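You operate a simulated robot arm through the tools that you are given. There is no shell and no other tool.

Carry out the task below with a simulated robot arm. There is one attempt and no reset: what you move stays moved.

Task
Zero the counter, wind about 2 metres of the blue lead onto the orange reel and lock the winder.
Fine: the plug goes in the reel's clip; measure with the arm down and leave the arm down.

Only the result counts: the job must be done as asked and must still hold three seconds after the hand-in. Knocking over, shifting, dropping, spilling or breaking anything else fails it.

Robot
A 6-joint arm with a two-finger gripper, fixed in place. Base frame: the origin is at the foot of the arm, x ahead of it, y to its left, z up. Readings come in mm, degrees, newtons and seconds.
Its first joint turns from -166.0 to 166.0 degrees. Payload 1.71 kg.
The TCP is the grasp point between the finger pads, 20 mm short of the fingertips. In the tool frame z runs along the fingers and y along their closing line. Largest opening 96 mm; the body of the gripper starts 113 mm behind the TCP.
Orientation is told as [roll, pitch, yaw] about the base's x, y, z axes, in that order, counted from this pose: with the fingers straight down and closing along the base's y, the tool's x points along the base's -x, its y along +y and its z along -z.

Tools
- The arm moves only by the tool nudge_tool. Its argument "series" is a list of rows, each a list of 7 numbers: the opening in per cent of the stroke, from 0 (shut) to 100 (fully open), then the shift along the base's x, y, z in units of 100 mm (1.0 is 100 mm), then the turn, a rotation vector about the base's x, y, z in units of 90 degrees (1.0 is 90 degrees). In form: [[hand, dx, dy, dz, wx, wy, wz], ...]. A call has 1 to 20 rows; each row is the pose to reach, as a shift and turn from the pose commanded when the call began. A call with a number of a shift or a turn outside -1 to 1 is refused whole. Each row takes 0.2 s and may step no farther than 50 mm and 8.6 degrees from the row before; otherwise, or with a gripper value out of range, the whole call is refused. Where a pose cannot be reached the arm comes as near as it can. A force on the tool above 50 N (or 10 N above the force at the start of the call, whichever is more), or a blocked arm, ends the call early, and 0.2 s more pass. The fingers move at their own pace (about 45 mm/s each) and stop on an object; they squeeze with about 30 N. The grip force told is the motor's: it shows also when the fingers shut on nothing. Time passes only in rows, and 0.2 s behind the last, so rows that repeat a pose let the fingers close. It gives the time, the measured TCP pose, the force on the tool (base axes), the opening and the grip force at its end, in the units of the frame above (readings bear some noise), with the torque about the TCP (base axes, N m) and any sound that the robot's microphone picked up, and new pictures: "show" is both (left out), scene, wrist or none.
- Cameras (640 x 400 px; columns grow to the right, rows downward): "scene" is fixed at [399.9, -650.9, 1544]; the picture's right is [0.93, -0.38, 0.00], its down [-0.29, -0.72, -0.63] and it looks along [0.24, 0.58, -0.77] (base axes); focal length 314 px, centre (320, 200). "wrist" rides on the gripper at [66, 14, -145] in the tool frame; the picture's right is [-0.21, 0.98, 0.00], its down [-0.88, -0.19, -0.45] and it looks along [-0.44, -0.09, 0.90] (tool axes); focal length 275 px, centre (320, 200). There is no depth. A picture from a camera that has moved, and an enlarged one, comes with that camera's place and axes in the base frame and with its lens.
- move_column(by): slides the trunk up (or, below 0, down) by that many mm; the arm rides with it, the base frame stays. It gives what a move gives, with no picture.
- enlarge(camera, box): a new picture of the part [left, top, right, bottom] of that camera's present view, enlarged. It takes no simulated time.
- close_job(): hands the job in; it is judged then, once.

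Places have to be worked out from the pictures, the camera data and where the tool is seen. Open the gripper and draw the arm clear of the work before you hand the job in, unless the task says otherwise.

The tools are called after "Call:" by a JSON object that holds its "name" and its "arguments". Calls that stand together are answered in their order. nudge_tool: Moves the arm, as the interface text tells. Its arguments: {"type":"object","properties":{"series":{"type":"array","items":{"type":"array","items":{"type":"number"}}},"show":{"type":"string","enum":["both","scene","wrist","none"]}},"required":["series"]} The other tools are called the same way: move_column (by) slides the trunk up or down; enlarge (camera, box) takes an enlarged picture of a part of a camera's view; close_job () hands the job in.

At the start:

```text
time: 0.0
eef_pos: [490.5, -131.9, 1187.1]
ee_rot: [0.0, 0.1, 0.0]
ft_force: [-0.3, 0.1, 0.0]
torque: [0.0, -0.01, -0.01]
gripper_width: 96.0
gripper_force: 0.0
trunk travel left (down, up): [-175.0, 215.0]
```

scene: 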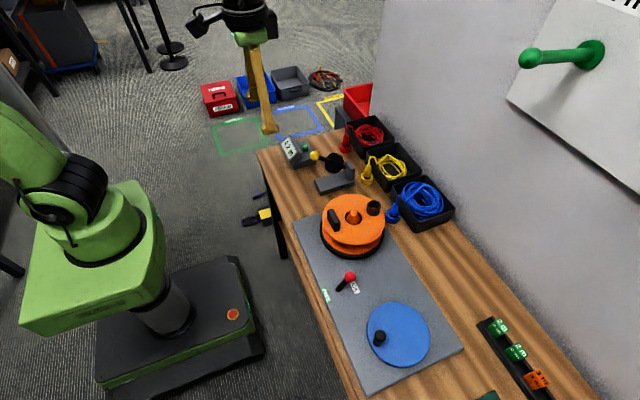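
wrist: 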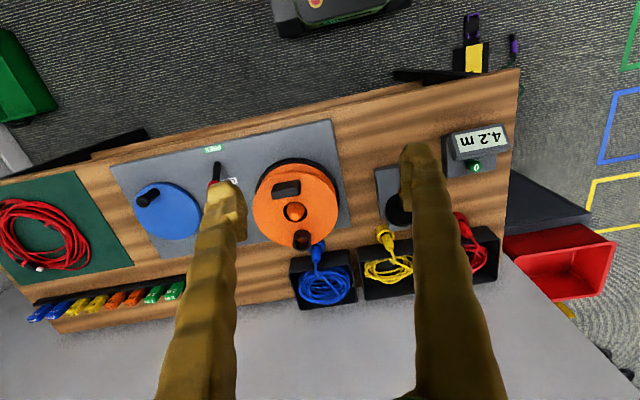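

The pictures show a table with a winder, bins of leads, a measuring arm and a counter. I'll look closer at each part before moving.

Call:
{"name": "enlarge", "arguments": {"camera": "scene", "box": [260, 110, 460, 235]}}

Call:
{"name": "enlarge", "arguments": {"camera": "scene", "box": [290, 180, 482, 300]}}

Call:
{"name": "enlarge", "arguments": {"camera": "scene", "box": [300, 260, 556, 400]}}

Call:
{"name": "enlarge", "arguments": {"camera": "wrist", "box": [360, 110, 520, 310]}}

Call:
{"name": "enlarge", "arguments": {"camera": "wrist", "box": [110, 120, 360, 310]}}

```text
3.20 times, centred on (360, 172) of scene
camera zoom: at [399.9, -650.9, 1544.0], right [0.93, -0.38, 0.0], down [-0.29, -0.72, -0.63], along [0.24, 0.58, -0.77], focal length 1003 px, centre (192, 288)
```

zoom: 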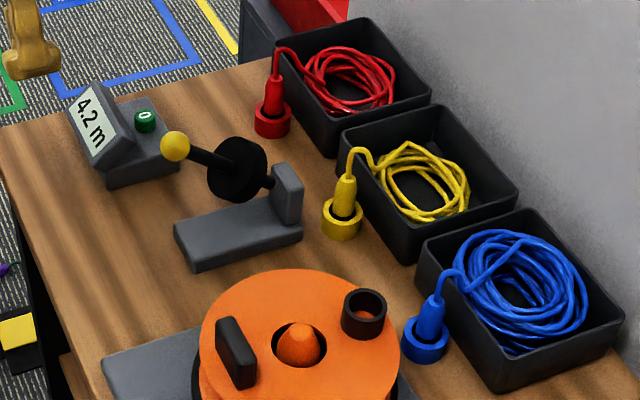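

```text
3.33 times, centred on (386, 240) of scene
camera zoom: at [399.9, -650.9, 1544.0], right [0.93, -0.38, 0.0], down [-0.29, -0.72, -0.63], along [0.24, 0.58, -0.77], focal length 1045 px, centre (100, 67)
```

zoom: 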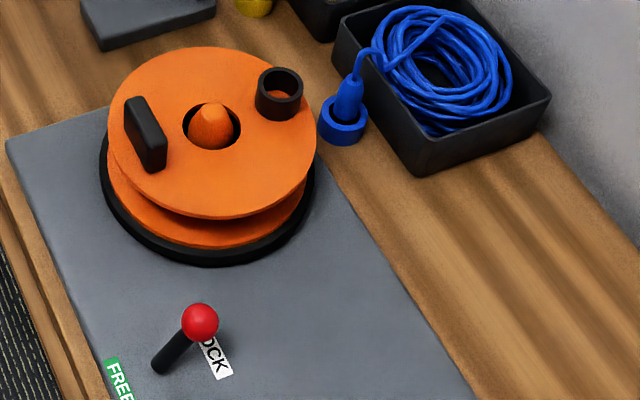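

```text
2.50 times, centred on (428, 330) of scene
camera zoom: at [399.9, -650.9, 1544.0], right [0.93, -0.38, 0.0], down [-0.29, -0.72, -0.63], along [0.24, 0.58, -0.77], focal length 784 px, centre (50, -125)
```

zoom: 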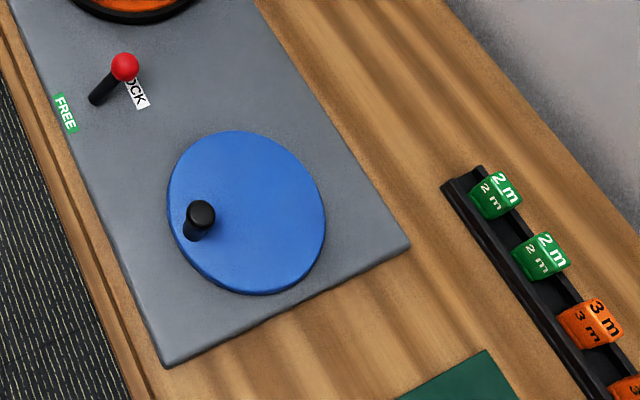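

```text
2.00 times, centred on (440, 210) of wrist
camera zoom: at [424.8, -118.6, 1331.5], right [0.21, 0.98, 0.0], down [0.88, -0.19, 0.44], along [0.43, -0.09, -0.9], focal length 551 px, centre (80, 180)
```

zoom: 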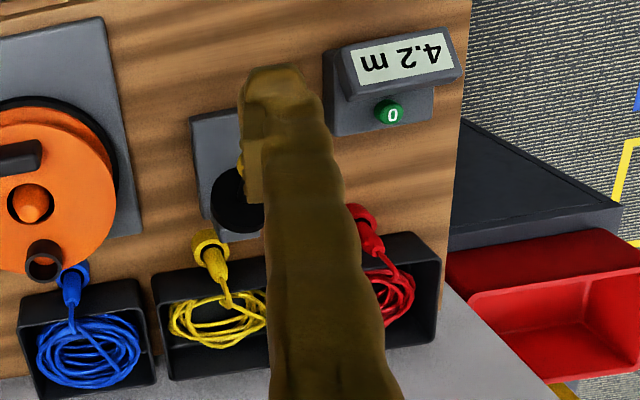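

```text
2.11 times, centred on (235, 215) of wrist
camera zoom: at [424.8, -118.6, 1331.5], right [0.21, 0.98, 0.0], down [0.88, -0.19, 0.44], along [0.43, -0.09, -0.9], focal length 580 px, centre (499, 168)
```

zoom: 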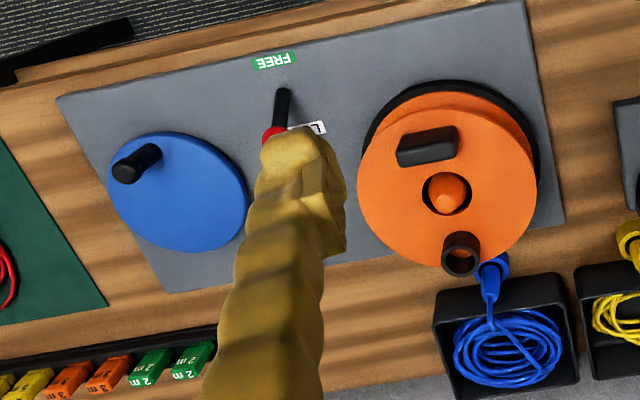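

From both pictures I put the reel spindle near (678,-223,845), the blue plug near (829,-209,760) and the measuring wheel near (708,-18,860), which is raised. I'll bring the wrist camera nearer to look at the measuring arm and counter.

Call:
{"name": "nudge_tool", "arguments": {"series": [[100, -0.2, 0.3, -0.3, 0, 0, 0], [100, -0.4, 0.6, -0.6, 0, 0, 0], [100, -0.6, 0.8, -0.9, 0, 0, 0], [100, -0.7, 1.0, -1.0, 0, 0, 0], [100, -0.7, 1.0, -1.0, 0, 0, 0]], "show": "wrist"}}

```text
time: 1.2
eef_pos: [399.3, -30.7, 1094.8]
ee_rot: [0.0, -1.0, -0.2]
ft_force: [-0.5, -0.4, 0.1]
torque: [0.01, 0.01, 0.0]
gripper_width: 96.1
gripper_force: 0.1
trunk travel left (down, up): [-175.0, 215.0]
camera wrist: at [330.3, -18.1, 1239.2], right [0.21, 0.98, 0.0], down [0.87, -0.19, 0.46], along [0.45, -0.09, -0.89], focal length 275 px, centre (320, 200)
```

wrist: 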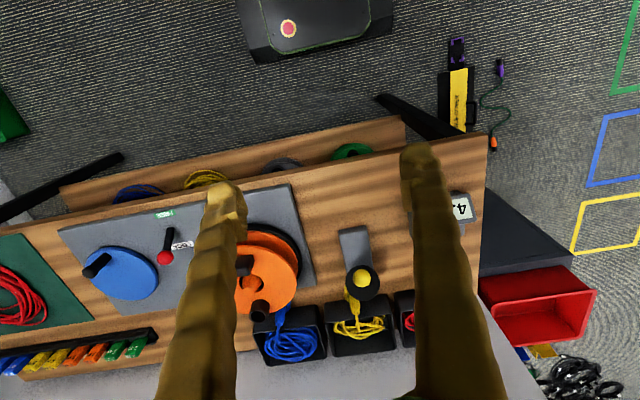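

The arm could not quite reach that pose (close in and high). I'll go forward and lower, with the fingers narrower so they hide less.

Call:
{"name": "nudge_tool", "arguments": {"series": [[60, 0.3, 0.0, -0.3, 0, 0, 0], [20, 0.6, 0.0, -0.6, 0, 0, 0], [0, 0.9, 0.0, -0.9, 0, 0, 0], [0, 1.0, 0.0, -1.0, 0, 0, 0], [0, 1.0, 0.0, -1.0, 0, 0, 0]]}}

```text
time: 2.4
eef_pos: [503.7, -31.1, 993.3]
ee_rot: [0.0, -0.8, 0.0]
ft_force: [-0.5, 0.3, 0.7]
torque: [0.01, -0.08, 0.0]
gripper_width: 0.1
gripper_force: 6.1
trunk travel left (down, up): [-175.0, 215.0]
camera wrist: at [434.2, -18.7, 1137.3], right [0.21, 0.98, 0.0], down [0.87, -0.19, 0.46], along [0.45, -0.09, -0.89], focal length 275 px, centre (320, 200)
```

scene: 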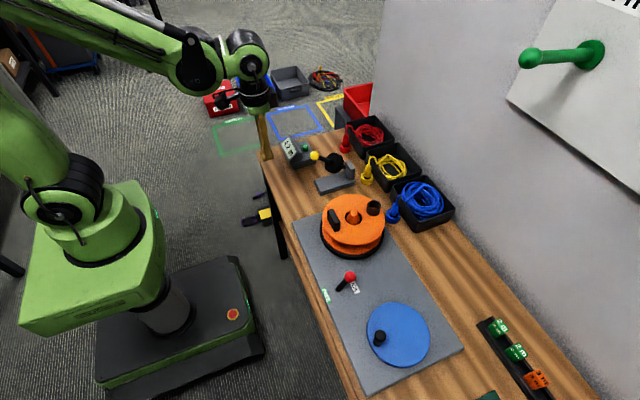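
wrist: 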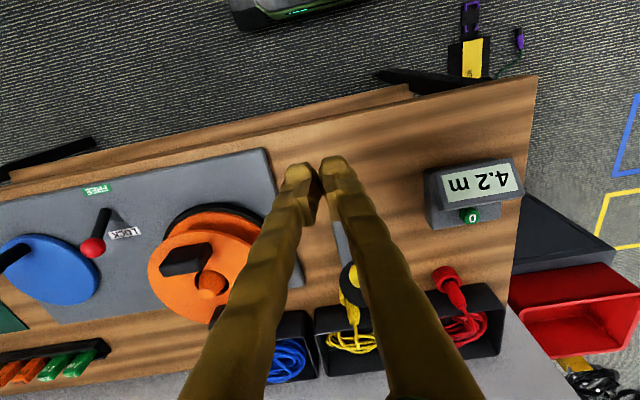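

Taking enlargements of the counter, the meter area and the winder from this position.

Call:
{"name": "enlarge", "arguments": {"camera": "wrist", "box": [400, 130, 560, 230]}}

Call:
{"name": "enlarge", "arguments": {"camera": "wrist", "box": [0, 150, 300, 370]}}

Call:
{"name": "enlarge", "arguments": {"camera": "scene", "box": [270, 120, 390, 200]}}

Call:
{"name": "enlarge", "arguments": {"camera": "wrist", "box": [250, 220, 450, 380]}}

```text
4.00 times, centred on (480, 180) of wrist
camera zoom: at [434.2, -18.7, 1137.3], right [0.21, 0.98, 0.0], down [0.87, -0.19, 0.46], along [0.45, -0.09, -0.89], focal length 1101 px, centre (-320, 280)
```

zoom: 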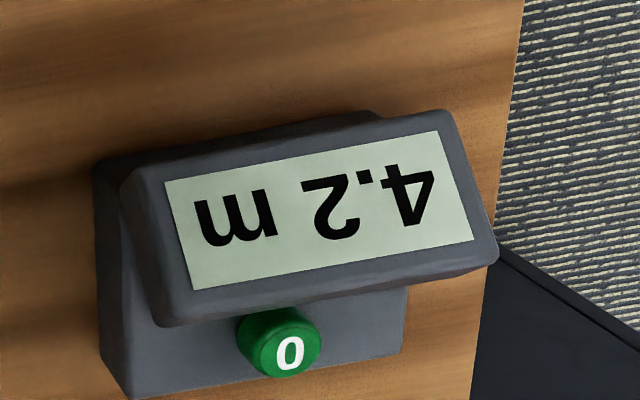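

```text
1.82 times, centred on (150, 260) of wrist
camera zoom: at [434.2, -18.7, 1137.3], right [0.21, 0.98, 0.0], down [0.87, -0.19, 0.46], along [0.45, -0.09, -0.89], focal length 500 px, centre (629, 91)
```

zoom: 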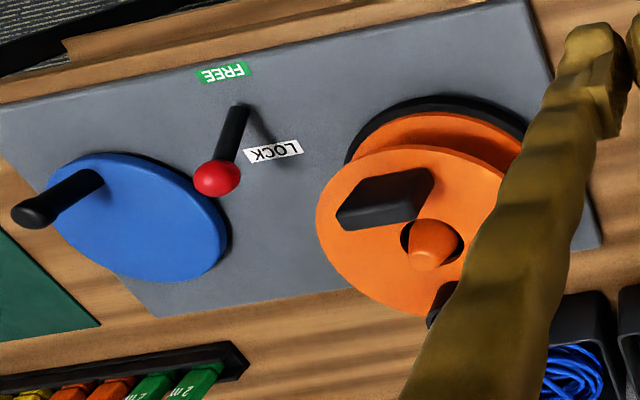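

```text
5.00 times, centred on (330, 160) of scene
camera zoom: at [399.9, -650.9, 1544.0], right [0.93, -0.38, 0.0], down [-0.29, -0.72, -0.63], along [0.24, 0.58, -0.77], focal length 1568 px, centre (270, 400)
```

zoom: 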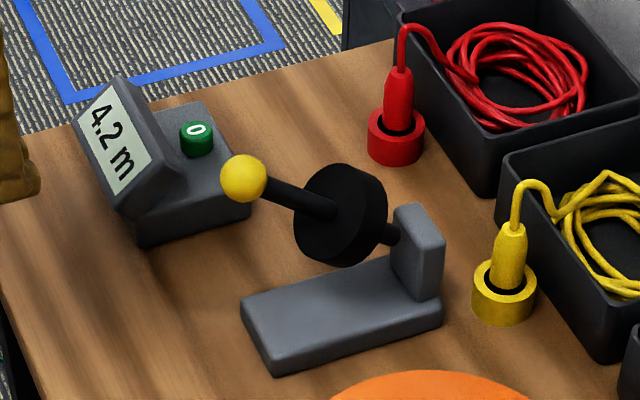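

```text
2.50 times, centred on (350, 300) of wrist
camera zoom: at [434.2, -18.7, 1137.3], right [0.21, 0.98, 0.0], down [0.87, -0.19, 0.46], along [0.45, -0.09, -0.89], focal length 688 px, centre (245, -50)
```

zoom: 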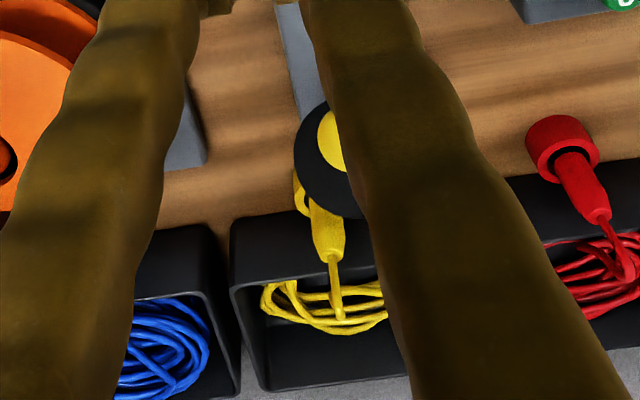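

Triangulation gives: button (670,145,813), meter knob (639,-24,923), clip (733,-222,869), plug ring (822,-209,764), lever ball (595,-367,838), crank knob (591,-516,850). I'll move over towards the blue plug for a closer look.

Call:
{"name": "nudge_tool", "arguments": {"series": [[20, 0.3, -0.3, 0.1, 0, 0, 0], [60, 0.6, -0.6, 0.1, 0, 0, 0], [100, 0.9, -0.9, 0.1, 0, 0, 0], [100, 1.0, -1.0, 0.1, 0, 0, 0]], "show": "none"}}

Call:
{"name": "nudge_tool", "arguments": {"series": [[100, 0.3, -0.3, 0.0, 0, 0, 0], [100, 0.6, -0.5, 0.0, 0, 0, 0], [100, 0.9, -0.7, 0.0, 0, 0, 0], [100, 1.0, -0.7, -0.0, 0, 0, 0], [100, 1.0, -0.7, -0.0, 0, 0, 0]]}}

```text
time: 3.4
eef_pos: [604.2, -129.2, 1001.8]
ee_rot: [0.0, -0.8, -0.1]
ft_force: [0.2, 0.7, -1.0]
torque: [-0.02, 0.0, -0.02]
gripper_width: 85.5
gripper_force: 0.0
trunk travel left (down, up): [-175.0, 215.0]
```

```text
time: 4.6
eef_pos: [703.3, -201.3, 1001.8]
ee_rot: [0.0, -0.8, 0.1]
ft_force: [0.8, -1.2, -0.4]
torque: [0.0, -0.01, 0.01]
gripper_width: 96.0
gripper_force: 0.1
trunk travel left (down, up): [-175.0, 215.0]
camera wrist: at [634.6, -188.5, 1145.6], right [0.21, 0.98, 0.0], down [0.87, -0.19, 0.46], along [0.45, -0.09, -0.89], focal length 275 px, centre (320, 200)
```

scene: 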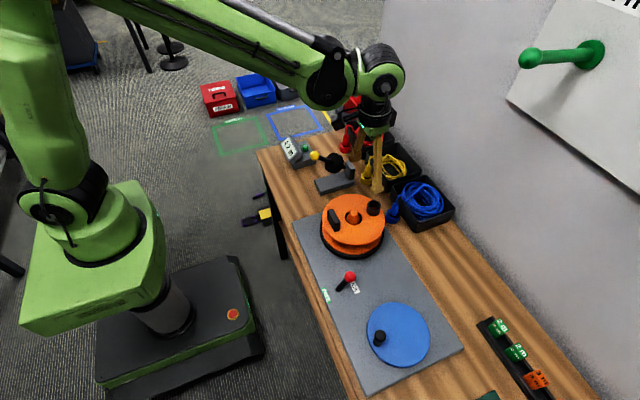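
wrist: 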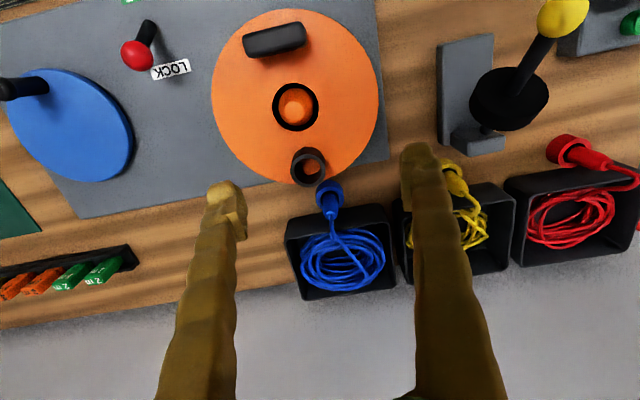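

Call:
{"name": "enlarge", "arguments": {"camera": "wrist", "box": [270, 130, 400, 310]}}

Call:
{"name": "enlarge", "arguments": {"camera": "wrist", "box": [200, 0, 400, 125]}}

Call:
{"name": "enlarge", "arguments": {"camera": "wrist", "box": [420, 0, 640, 160]}}

```text
2.22 times, centred on (335, 220) of wrist
camera zoom: at [634.6, -188.5, 1145.6], right [0.21, 0.98, 0.0], down [0.87, -0.19, 0.46], along [0.45, -0.09, -0.89], focal length 612 px, centre (287, 156)
```

zoom: 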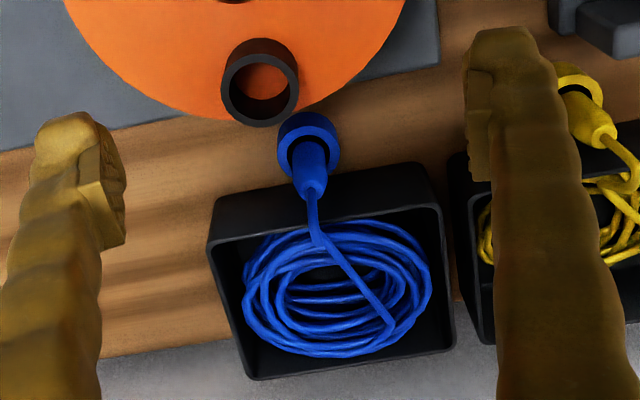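

```text
3.20 times, centred on (300, 62) of wrist
camera zoom: at [634.6, -188.5, 1145.6], right [0.21, 0.98, 0.0], down [0.87, -0.19, 0.46], along [0.45, -0.09, -0.89], focal length 881 px, centre (384, 640)
```

zoom: 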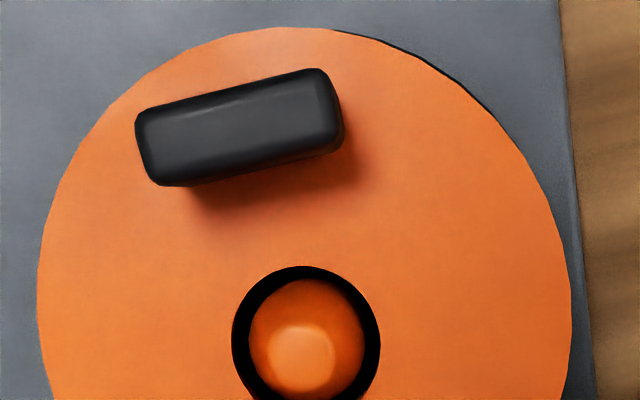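

```text
2.50 times, centred on (530, 80) of wrist
camera zoom: at [634.6, -188.5, 1145.6], right [0.21, 0.98, 0.0], down [0.87, -0.19, 0.46], along [0.45, -0.09, -0.89], focal length 688 px, centre (-205, 500)
```

zoom: 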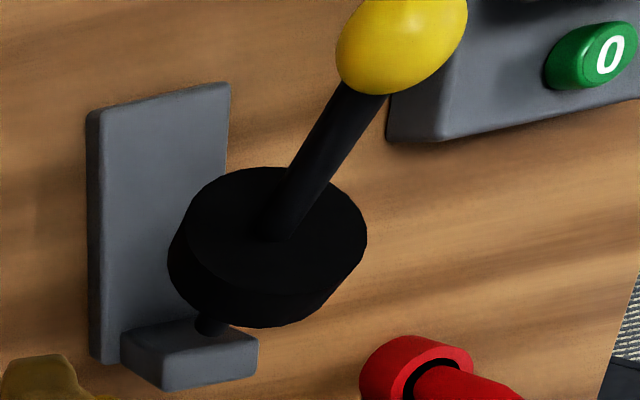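

Plug axis is about (818,-212), body top near z 830, and the bin front at x≈836, so there is a small but workable gap. I'll move above the plug, correct the small pitch error and narrow the opening.

Call:
{"name": "nudge_tool", "arguments": {"series": [[80, 0.4, -0.05, -0.2, 0, 0.009, 0], [60, 0.8, -0.1, -0.4, 0, 0.009, 0], [55, 1.0, -0.1, -0.6, 0, 0.009, 0], [55, 1.0, -0.1, -0.6, 0, 0.009, 0]]}}

```text
time: 5.6
eef_pos: [806.5, -210.5, 941.5]
ee_rot: [0.0, 0.0, 0.0]
ft_force: [-1.0, 0.7, -0.1]
torque: [0.0, 0.01, 0.01]
gripper_width: 52.8
gripper_force: 0.0
trunk travel left (down, up): [-175.0, 215.0]
camera wrist: at [738.9, -198.3, 1085.8], right [0.21, 0.98, 0.0], down [0.88, -0.19, 0.44], along [0.43, -0.09, -0.9], focal length 275 px, centre (320, 200)
```

scene: 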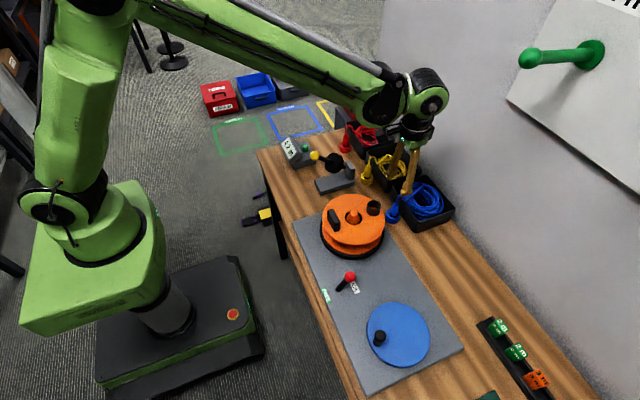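
wrist: 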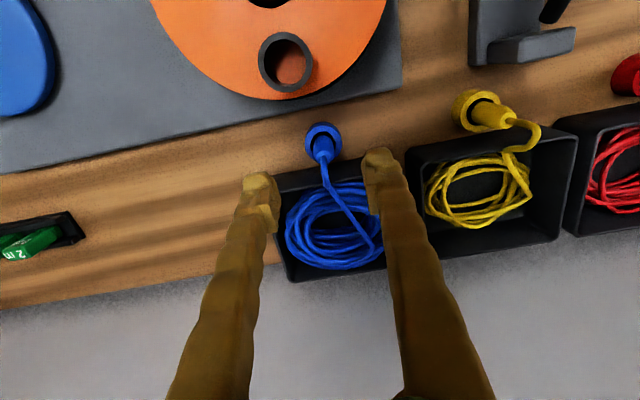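

Estimate holds: plug axis (818,-212), clip (733,-222). I'll descend around the plug with the opening at about 53 mm.

Call:
{"name": "nudge_tool", "arguments": {"series": [[55, 0.115, -0.015, -0.3, 0, 0, 0], [55, 0.115, -0.015, -0.6, 0, 0, 0], [55, 0.115, -0.015, -0.85, 0, 0, 0], [55, 0.115, -0.015, -0.85, 0, 0, 0]]}}

```text
time: 6.6
eef_pos: [815.5, -212.0, 858.2]
ee_rot: [0.0, -0.1, 0.0]
ft_force: [0.0, 0.0, 0.7]
torque: [0.02, 0.02, 0.03]
gripper_width: 52.7
gripper_force: 0.1
trunk travel left (down, up): [-175.0, 215.0]
camera wrist: at [749.1, -199.7, 1002.7], right [0.21, 0.98, 0.0], down [0.88, -0.19, 0.44], along [0.43, -0.09, -0.9], focal length 275 px, centre (320, 200)
```

scene: 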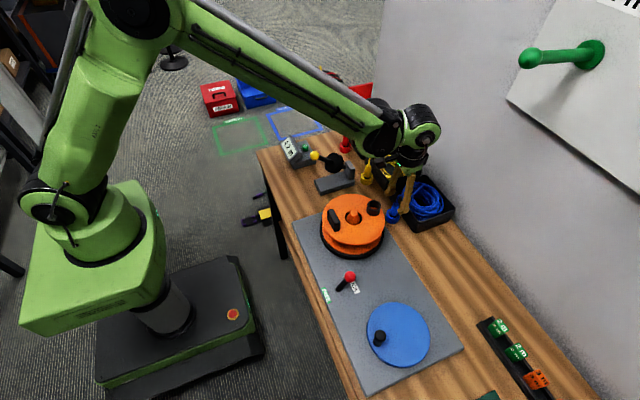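
wrist: 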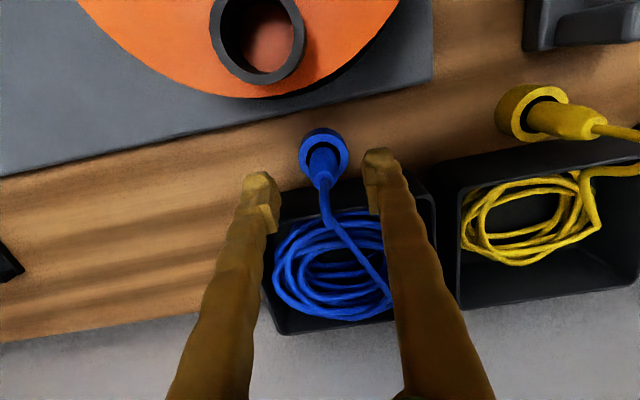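

The plug is centred between the fingers in y. I'll go down 50 mm, then close.

Call:
{"name": "nudge_tool", "arguments": {"series": [[55, 0.025, 0, -0.25, 0, 0, 0], [55, 0.025, 0, -0.5, 0, 0, 0], [55, 0.025, 0, -0.5, 0, 0, 0]]}}

```text
time: 7.4
eef_pos: [817.2, -211.9, 807.8]
ee_rot: [-0.1, 0.0, -0.1]
ft_force: [0.6, -0.2, 0.2]
torque: [0.01, 0.01, 0.02]
gripper_width: 52.6
gripper_force: 0.0
trunk travel left (down, up): [-175.0, 215.0]
camera wrist: at [750.4, -198.7, 952.8], right [0.21, 0.98, 0.0], down [0.88, -0.19, 0.44], along [0.43, -0.09, -0.9], focal length 275 px, centre (320, 200)
```

scene: 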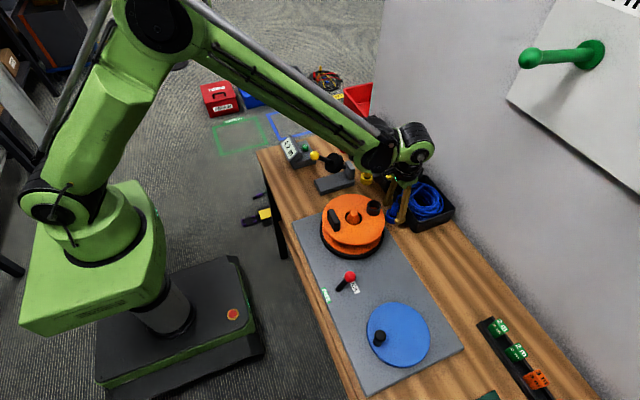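
wrist: 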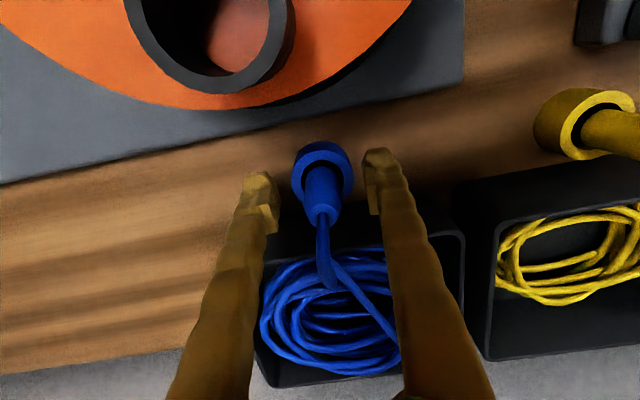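

The plug body sits at the TCP's place in the picture (about row 193). Closing on it now.

Call:
{"name": "nudge_tool", "arguments": {"series": [[30, 0, 0, 0, 0, 0, 0], [15, 0, 0, 0, 0, 0, 0], [10, 0, 0, 0, 0, 0, 0], [10, 0, 0, 0, 0, 0, 0]], "show": "wrist"}}

```text
time: 8.4
eef_pos: [817.1, -211.4, 808.7]
ee_rot: [0.1, 0.1, 0.0]
ft_force: [0.5, 1.0, 0.1]
torque: [-0.01, 0.0, 0.0]
gripper_width: 19.9
gripper_force: 30.0
trunk travel left (down, up): [-175.0, 215.0]
camera wrist: at [750.1, -198.6, 953.2], right [0.21, 0.98, 0.0], down [0.88, -0.19, 0.44], along [0.43, -0.09, -0.9], focal length 275 px, centre (320, 200)
```

wrist: 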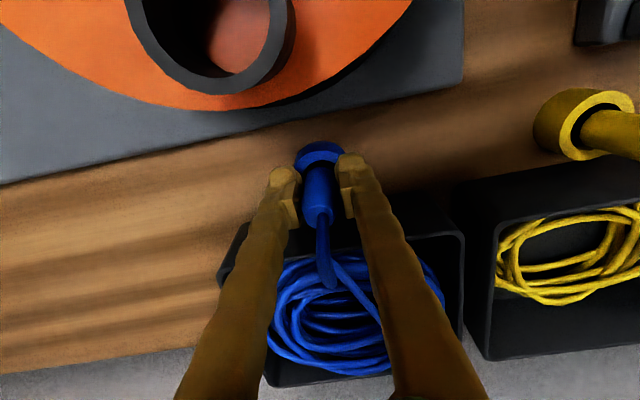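

The plug is gripped at 19.9 mm width. I'll lift it straight up 100 mm and check.

Call:
{"name": "nudge_tool", "arguments": {"series": [[5, 0, 0, 0.2, 0, 0, 0], [5, 0, 0, 0.4, 0, 0, 0], [5, 0, 0, 0.6, 0, 0, 0], [5, 0, 0, 0.8, 0, 0, 0], [5, 0, 0, 1.0, 0, 0, 0], [5, 0, 0, 1.0, 0, 0, 0]]}}

```text
time: 9.8
eef_pos: [818.1, -213.1, 908.2]
ee_rot: [0.0, -0.1, 0.0]
ft_force: [0.1, 0.1, -0.4]
torque: [0.01, -0.03, 0.02]
gripper_width: 19.7
gripper_force: 29.6
trunk travel left (down, up): [-175.0, 215.0]
camera wrist: at [751.9, -200.4, 1053.3], right [0.21, 0.98, 0.0], down [0.88, -0.19, 0.44], along [0.43, -0.09, -0.9], focal length 275 px, centre (320, 200)
```

scene: 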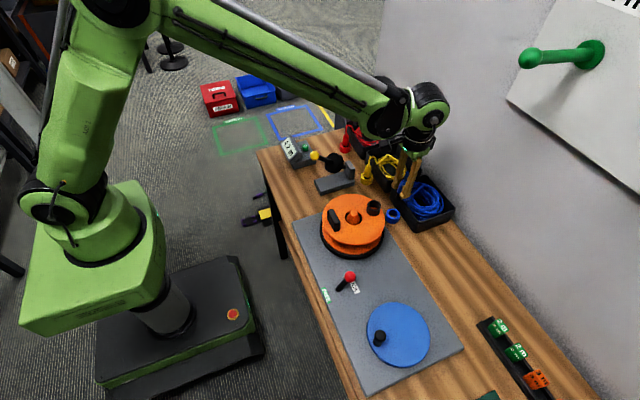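
wrist: 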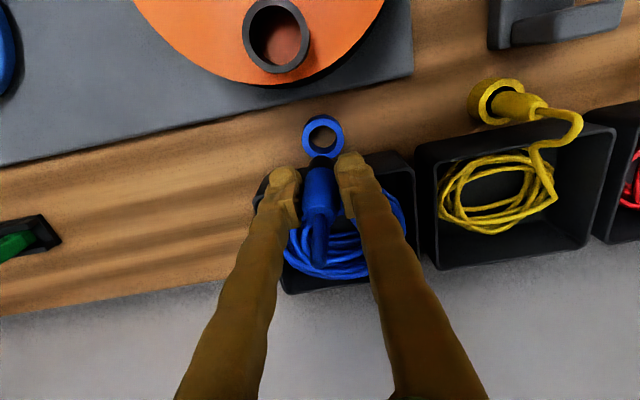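

The plug came out cleanly. I'll look closely at its lower end and lead before choosing the route.

Call:
{"name": "enlarge", "arguments": {"camera": "wrist", "box": [250, 100, 410, 290]}}

Call:
{"name": "enlarge", "arguments": {"camera": "scene", "box": [340, 120, 470, 240]}}

```text
2.11 times, centred on (330, 195) of wrist
camera zoom: at [751.9, -200.4, 1053.3], right [0.21, 0.98, 0.0], down [0.88, -0.19, 0.44], along [0.43, -0.09, -0.9], focal length 580 px, centre (299, 210)
```

zoom: 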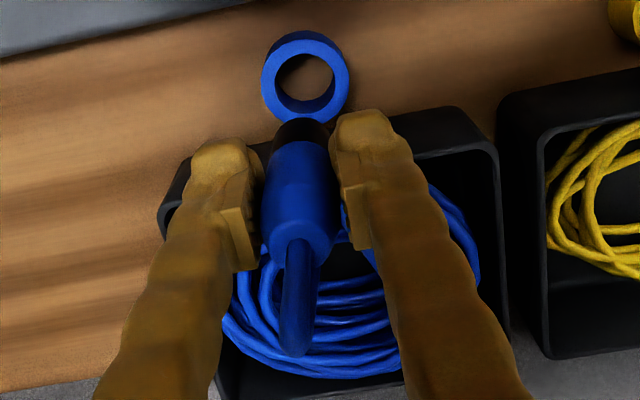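

```text
3.33 times, centred on (405, 180) of scene
camera zoom: at [399.9, -650.9, 1544.0], right [0.93, -0.38, 0.0], down [-0.29, -0.72, -0.63], along [0.24, 0.58, -0.77], focal length 1045 px, centre (37, 267)
```

zoom: 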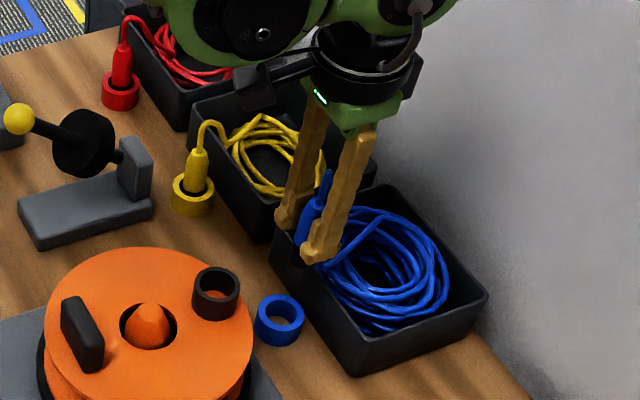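

Tip sits about 58 mm below the TCP and the clip top is near z 869, so I'll raise to z≈955 before crossing to above the clip at (733,-222).

Call:
{"name": "nudge_tool", "arguments": {"series": [[5, 0, 0, 0.25, 0, 0, 0], [5, 0, 0, 0.5, 0, 0, 0], [5, -0.25, -0.03, 0.5, 0, 0, 0], [5, -0.5, -0.06, 0.5, 0, 0, 0], [5, -0.75, -0.09, 0.5, 0, 0, 0], [5, -0.85, -0.09, 0.5, 0, 0, 0], [5, -0.85, -0.09, 0.5, 0, 0, 0]]}}

```text
time: 11.4
eef_pos: [731.7, -223.3, 959.5]
ee_rot: [0.0, 0.0, 0.0]
ft_force: [-0.6, 0.2, -0.6]
torque: [0.0, -0.01, 0.02]
gripper_width: 19.9
gripper_force: 30.0
trunk travel left (down, up): [-175.0, 215.0]
camera wrist: at [665.8, -211.0, 1103.6], right [0.21, 0.98, 0.0], down [0.88, -0.19, 0.44], along [0.43, -0.09, -0.9], focal length 275 px, centre (320, 200)
```

scene: 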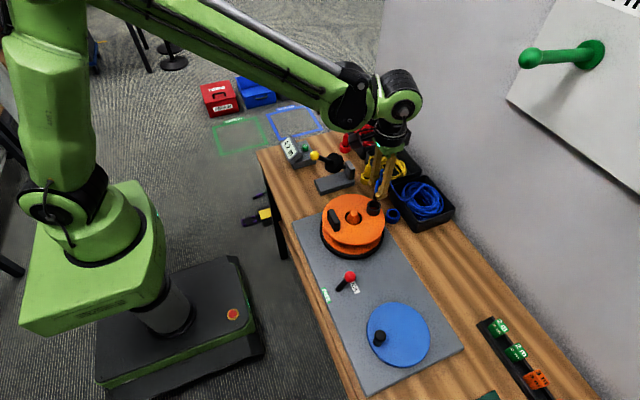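
wrist: 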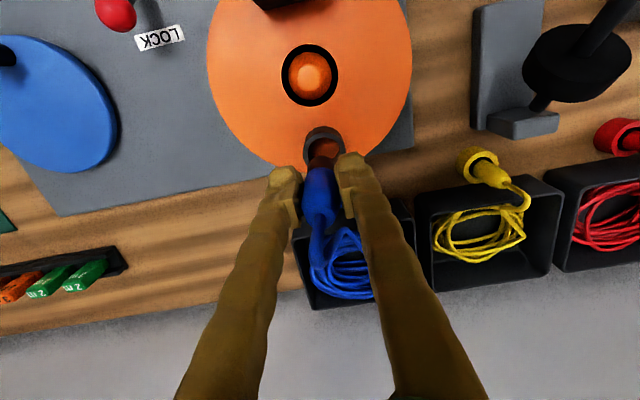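

Call:
{"name": "enlarge", "arguments": {"camera": "wrist", "box": [270, 110, 380, 210]}}

Call:
{"name": "enlarge", "arguments": {"camera": "scene", "box": [330, 150, 430, 230]}}

```text
4.00 times, centred on (325, 160) of wrist
camera zoom: at [665.8, -211.0, 1103.6], right [0.21, 0.98, 0.0], down [0.88, -0.19, 0.44], along [0.43, -0.09, -0.9], focal length 1101 px, centre (300, 360)
```

zoom: 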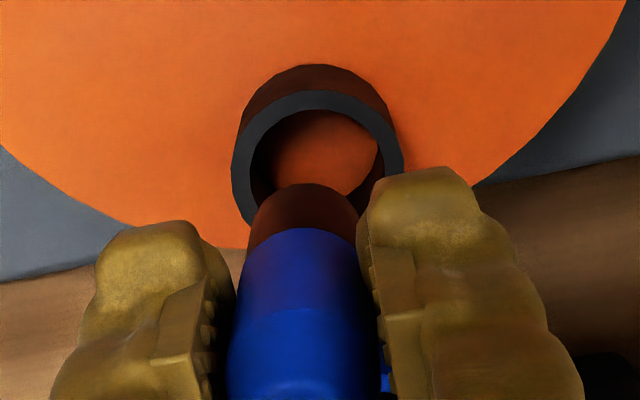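

```text
5.00 times, centred on (380, 190) of scene
camera zoom: at [399.9, -650.9, 1544.0], right [0.93, -0.38, 0.0], down [-0.29, -0.72, -0.63], along [0.24, 0.58, -0.77], focal length 1568 px, centre (20, 250)
```

zoom: 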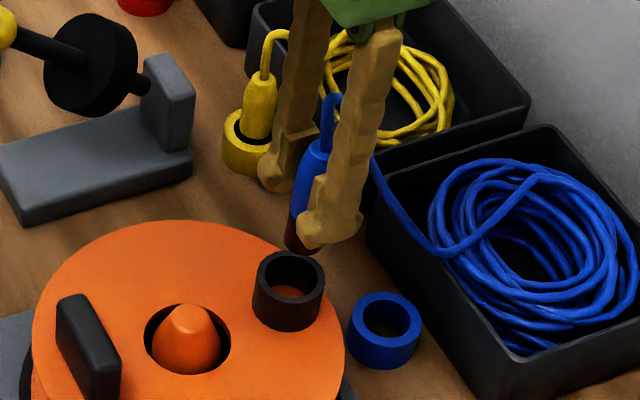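

The plug axis is about 4 mm ahead of the TCP, near (736.5,-223.5), and the clip centre is near (736,-222); inner diameter is about 28 against a plug of about 21. I'll shift slightly and lower until the tip just enters.

Call:
{"name": "nudge_tool", "arguments": {"series": [[5, -0.005, 0.012, 0, 0, 0, 0], [5, -0.005, 0.012, -0.1, 0, 0, 0], [5, -0.005, 0.012, -0.2, 0, 0, 0], [5, -0.005, 0.012, -0.3, 0, 0, 0], [5, -0.005, 0.012, -0.3, 0, 0, 0]]}}

Call:
{"name": "enlarge", "arguments": {"camera": "wrist", "box": [270, 110, 380, 210]}}

Call:
{"name": "enlarge", "arguments": {"camera": "scene", "box": [330, 150, 430, 230]}}

```text
time: 12.6
eef_pos: [732.4, -220.8, 929.1]
ee_rot: [0.0, 0.0, -0.1]
ft_force: [-0.3, -0.7, -0.1]
torque: [-0.01, -0.01, 0.01]
gripper_width: 19.5
gripper_force: 29.5
trunk travel left (down, up): [-175.0, 215.0]
camera wrist: at [666.1, -208.7, 1073.4], right [0.21, 0.98, 0.0], down [0.88, -0.19, 0.44], along [0.43, -0.09, -0.9], focal length 275 px, centre (320, 200)
```

scene: 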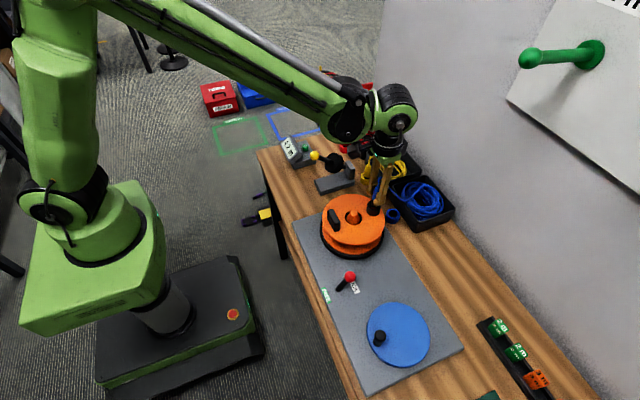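
wrist: 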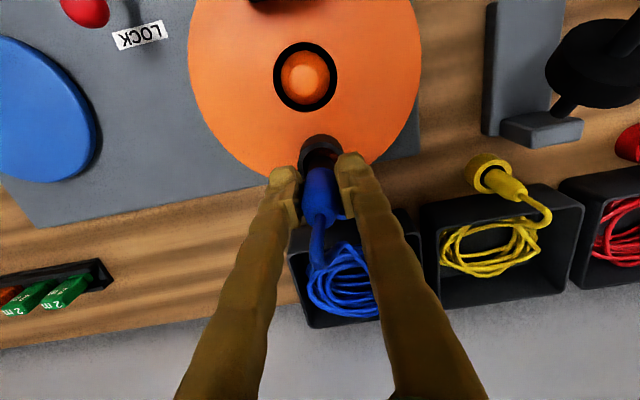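

```text
4.00 times, centred on (325, 160) of wrist
camera zoom: at [666.1, -208.7, 1073.4], right [0.21, 0.98, 0.0], down [0.88, -0.19, 0.44], along [0.43, -0.09, -0.9], focal length 1101 px, centre (300, 360)
```

zoom: 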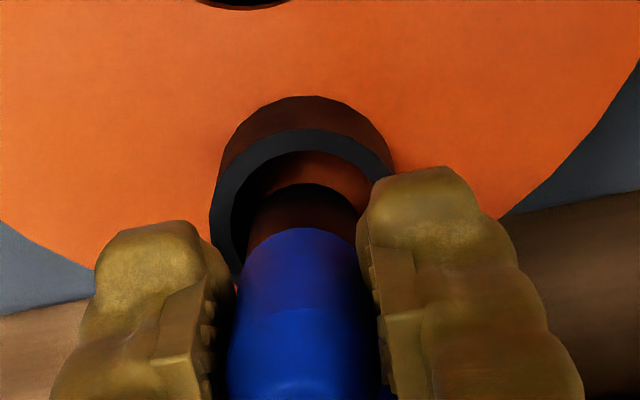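

```text
5.00 times, centred on (380, 190) of scene
camera zoom: at [399.9, -650.9, 1544.0], right [0.93, -0.38, 0.0], down [-0.29, -0.72, -0.63], along [0.24, 0.58, -0.77], focal length 1568 px, centre (20, 250)
```

zoom: 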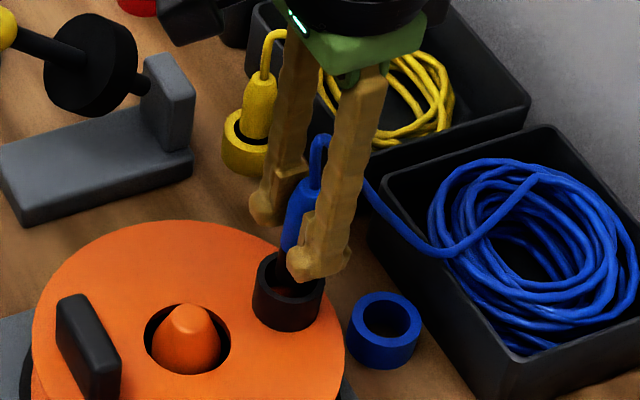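

Tip is at the rim, and relative to the clip it looks about 2 mm too far in +x and 1 mm in +y. I'll correct that and lower gently.

Call:
{"name": "nudge_tool", "arguments": {"series": [[5, -0.018, -0.012, 0, 0, 0, 0], [5, -0.018, -0.012, -0.08, 0, 0, 0], [5, -0.018, -0.012, -0.16, 0, 0, 0], [5, -0.018, -0.012, -0.22, 0, 0, 0], [5, -0.018, -0.012, -0.22, 0, 0, 0]]}}

Call:
{"name": "enlarge", "arguments": {"camera": "wrist", "box": [270, 110, 380, 210]}}

Call:
{"name": "enlarge", "arguments": {"camera": "scene", "box": [330, 150, 430, 230]}}

```text
time: 13.8
eef_pos: [730.7, -221.7, 906.9]
ee_rot: [-0.1, 0.0, -0.2]
ft_force: [-0.1, 0.3, 0.0]
torque: [-0.01, -0.02, -0.03]
gripper_width: 19.6
gripper_force: 30.0
trunk travel left (down, up): [-175.0, 215.0]
camera wrist: at [663.7, -209.3, 1051.6], right [0.21, 0.98, 0.0], down [0.88, -0.19, 0.44], along [0.43, -0.09, -0.9], focal length 275 px, centre (320, 200)
```

scene: 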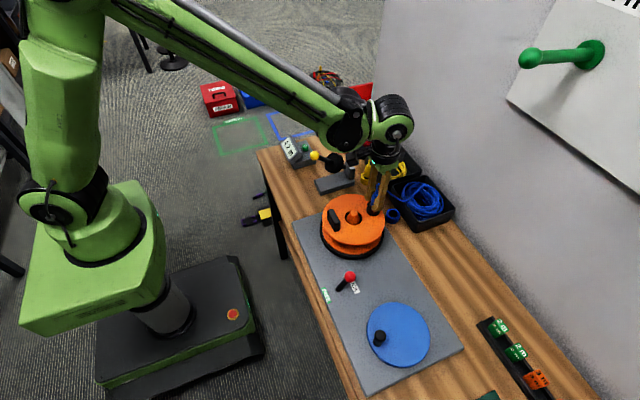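
wrist: 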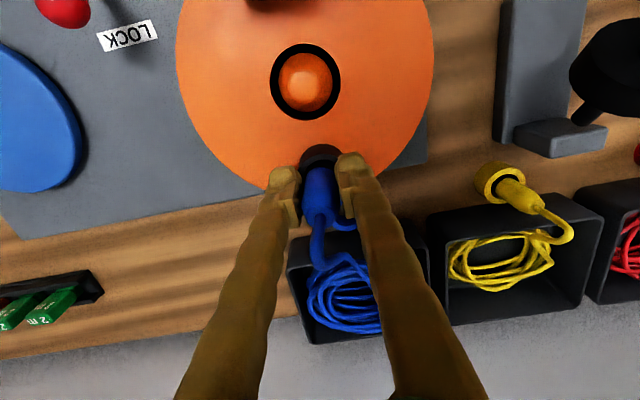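

```text
4.00 times, centred on (325, 160) of wrist
camera zoom: at [663.7, -209.3, 1051.6], right [0.21, 0.98, 0.0], down [0.88, -0.19, 0.44], along [0.43, -0.09, -0.9], focal length 1101 px, centre (300, 360)
```

zoom: 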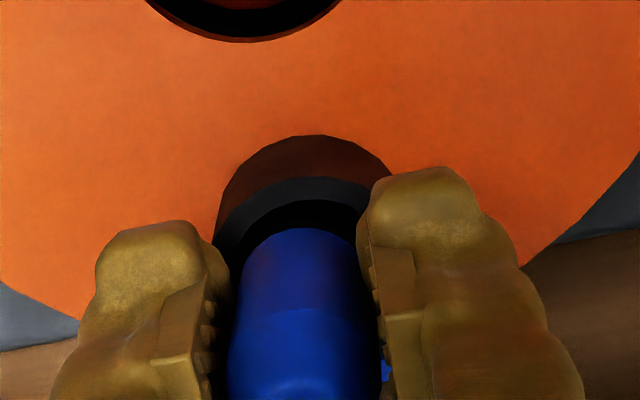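

```text
5.00 times, centred on (380, 190) of scene
camera zoom: at [399.9, -650.9, 1544.0], right [0.93, -0.38, 0.0], down [-0.29, -0.72, -0.63], along [0.24, 0.58, -0.77], focal length 1568 px, centre (20, 250)
```

zoom: 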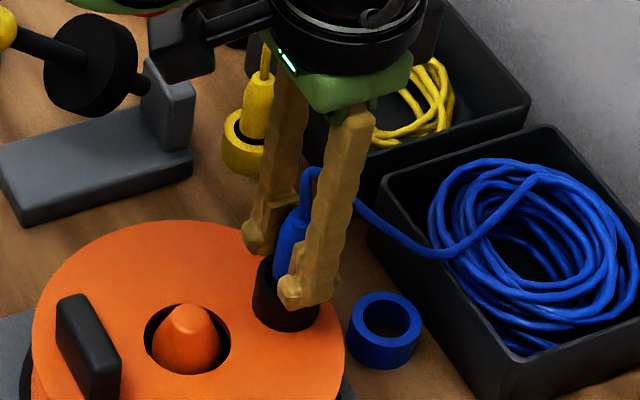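

The plug is entering the clip with no side force. I'll lower another 16 mm at most, watching for contact.

Call:
{"name": "nudge_tool", "arguments": {"series": [[5, 0, 0, -0.05, 0, 0, 0], [5, 0, 0, -0.1, 0, 0, 0], [5, 0, 0, -0.13, 0, 0, 0], [5, 0, 0, -0.16, 0, 0, 0], [5, 0, 0, -0.16, 0, 0, 0]]}}

Call:
{"name": "enlarge", "arguments": {"camera": "scene", "box": [330, 150, 430, 230]}}

```text
time: 14.5
eef_pos: [720.9, -221.1, 907.6]
ee_rot: [0.0, -1.0, 0.0]
ft_force: [30.6, -1.9, 1.8]
torque: [-0.06, -0.76, 0.05]
gripper_width: 20.0
gripper_force: 30.1
trunk travel left (down, up): [-175.0, 215.0]
stopped in row 3: the force on the tool passed its limit at 55 N (the readings are from after the stop); the commanded pose is now the measured one
camera wrist: at [652.1, -208.6, 1050.9], right [0.21, 0.98, 0.0], down [0.87, -0.18, 0.46], along [0.45, -0.09, -0.89], focal length 275 px, centre (320, 200)
```

scene: 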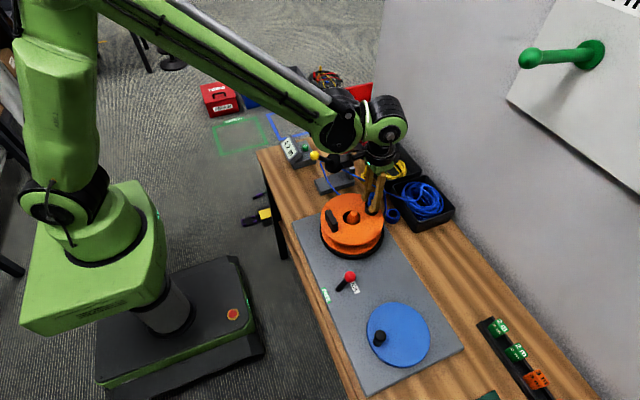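
wrist: 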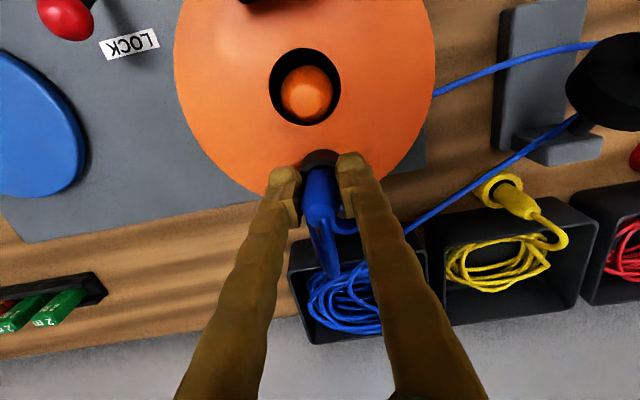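

```text
5.00 times, centred on (380, 190) of scene
camera zoom: at [399.9, -650.9, 1544.0], right [0.93, -0.38, 0.0], down [-0.29, -0.72, -0.63], along [0.24, 0.58, -0.77], focal length 1568 px, centre (20, 250)
```

zoom: 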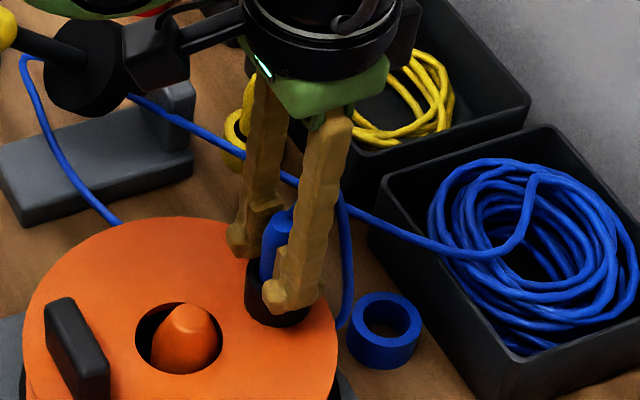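

The plug clicked in: the lead has now routed itself under the measuring wheel. But the tool was dragged 10 mm to -x and still pushes the reel with 30 N; I'll relieve that in small +x steps before opening.

Call:
{"name": "nudge_tool", "arguments": {"series": [[5, 0.02, 0, 0, 0, 0, 0], [5, 0.04, 0, 0, 0, 0, 0], [5, 0.04, 0, 0, 0, 0, 0]], "show": "none"}}

```text
time: 15.3
eef_pos: [723.0, -221.2, 908.6]
ee_rot: [-0.1, -0.9, -0.2]
ft_force: [-1.9, -0.4, -0.2]
torque: [0.03, 0.38, 0.01]
gripper_width: 19.8
gripper_force: 30.0
trunk travel left (down, up): [-175.0, 215.0]
```

Force is now nearly zero. Looking at the reel and plug before releasing.

Call:
{"name": "enlarge", "arguments": {"camera": "scene", "box": [310, 170, 410, 270]}}

Call:
{"name": "enlarge", "arguments": {"camera": "wrist", "box": [240, 20, 400, 240]}}

```text
4.00 times, centred on (360, 220) of scene
camera zoom: at [399.9, -650.9, 1544.0], right [0.93, -0.38, 0.0], down [-0.29, -0.72, -0.63], along [0.24, 0.58, -0.77], focal length 1254 px, centre (160, 120)
```

zoom: 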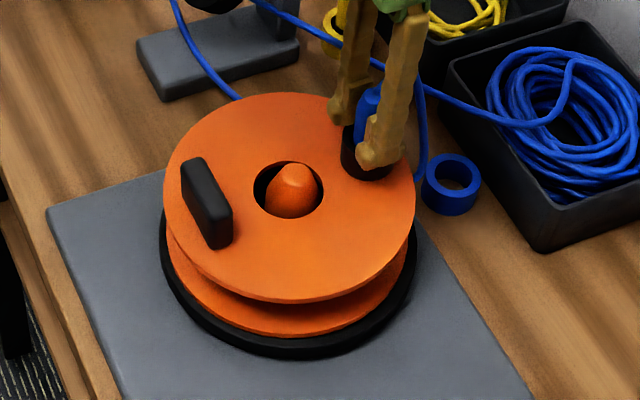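

```text
1.82 times, centred on (320, 130) of wrist
camera zoom: at [653.8, -208.8, 1052.1], right [0.21, 0.98, 0.0], down [0.87, -0.19, 0.46], along [0.45, -0.09, -0.89], focal length 500 px, centre (320, 327)
```

zoom: 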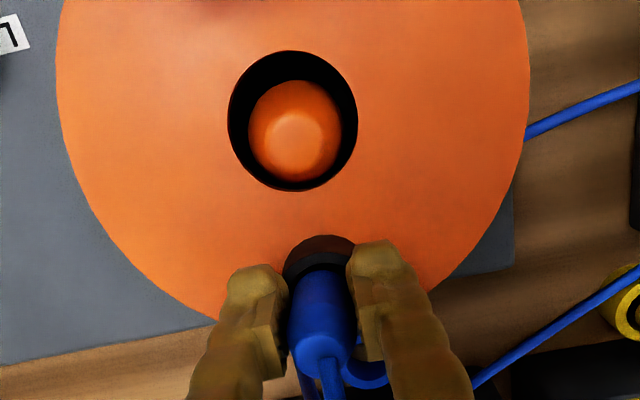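

The reel has shifted about 4 mm towards -x on its spindle. While still holding the clipped plug, I'll ease it back +x about 4 mm so that it sits centred again.

Call:
{"name": "nudge_tool", "arguments": {"series": [[5, 0.02, 0, 0, 0, 0, 0], [5, 0.04, 0, 0, 0, 0, 0], [5, 0.04, 0, 0, 0, 0, 0]], "show": "wrist"}}

Call:
{"name": "enlarge", "arguments": {"camera": "wrist", "box": [240, 20, 400, 240]}}

Call:
{"name": "enlarge", "arguments": {"camera": "scene", "box": [310, 170, 410, 270]}}

```text
time: 16.1
eef_pos: [726.7, -220.9, 907.5]
ee_rot: [0.0, -0.9, 0.0]
ft_force: [-1.0, 0.4, -0.3]
torque: [0.03, 0.14, -0.01]
gripper_width: 19.7
gripper_force: 30.0
trunk travel left (down, up): [-175.0, 215.0]
camera wrist: at [658.3, -208.4, 1051.3], right [0.21, 0.98, 0.0], down [0.87, -0.18, 0.46], along [0.45, -0.09, -0.89], focal length 275 px, centre (320, 200)
```

wrist: 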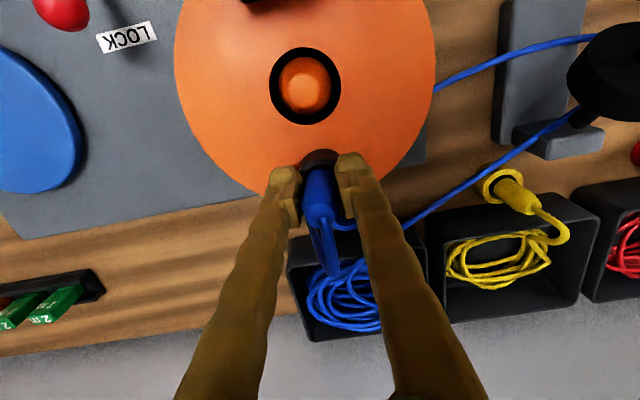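

```text
1.82 times, centred on (320, 130) of wrist
camera zoom: at [658.3, -208.4, 1051.3], right [0.21, 0.98, 0.0], down [0.87, -0.18, 0.46], along [0.45, -0.09, -0.89], focal length 500 px, centre (320, 327)
```

zoom: 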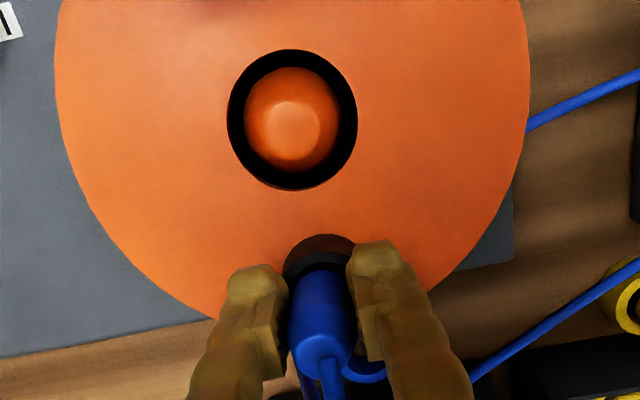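

```text
4.00 times, centred on (360, 220) of scene
camera zoom: at [399.9, -650.9, 1544.0], right [0.93, -0.38, 0.0], down [-0.29, -0.72, -0.63], along [0.24, 0.58, -0.77], focal length 1254 px, centre (160, 120)
```

zoom: 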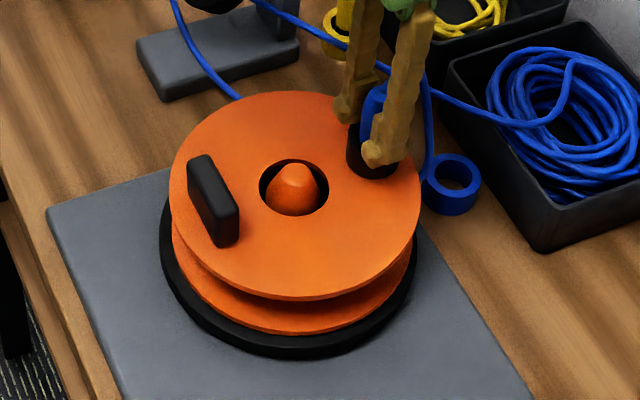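

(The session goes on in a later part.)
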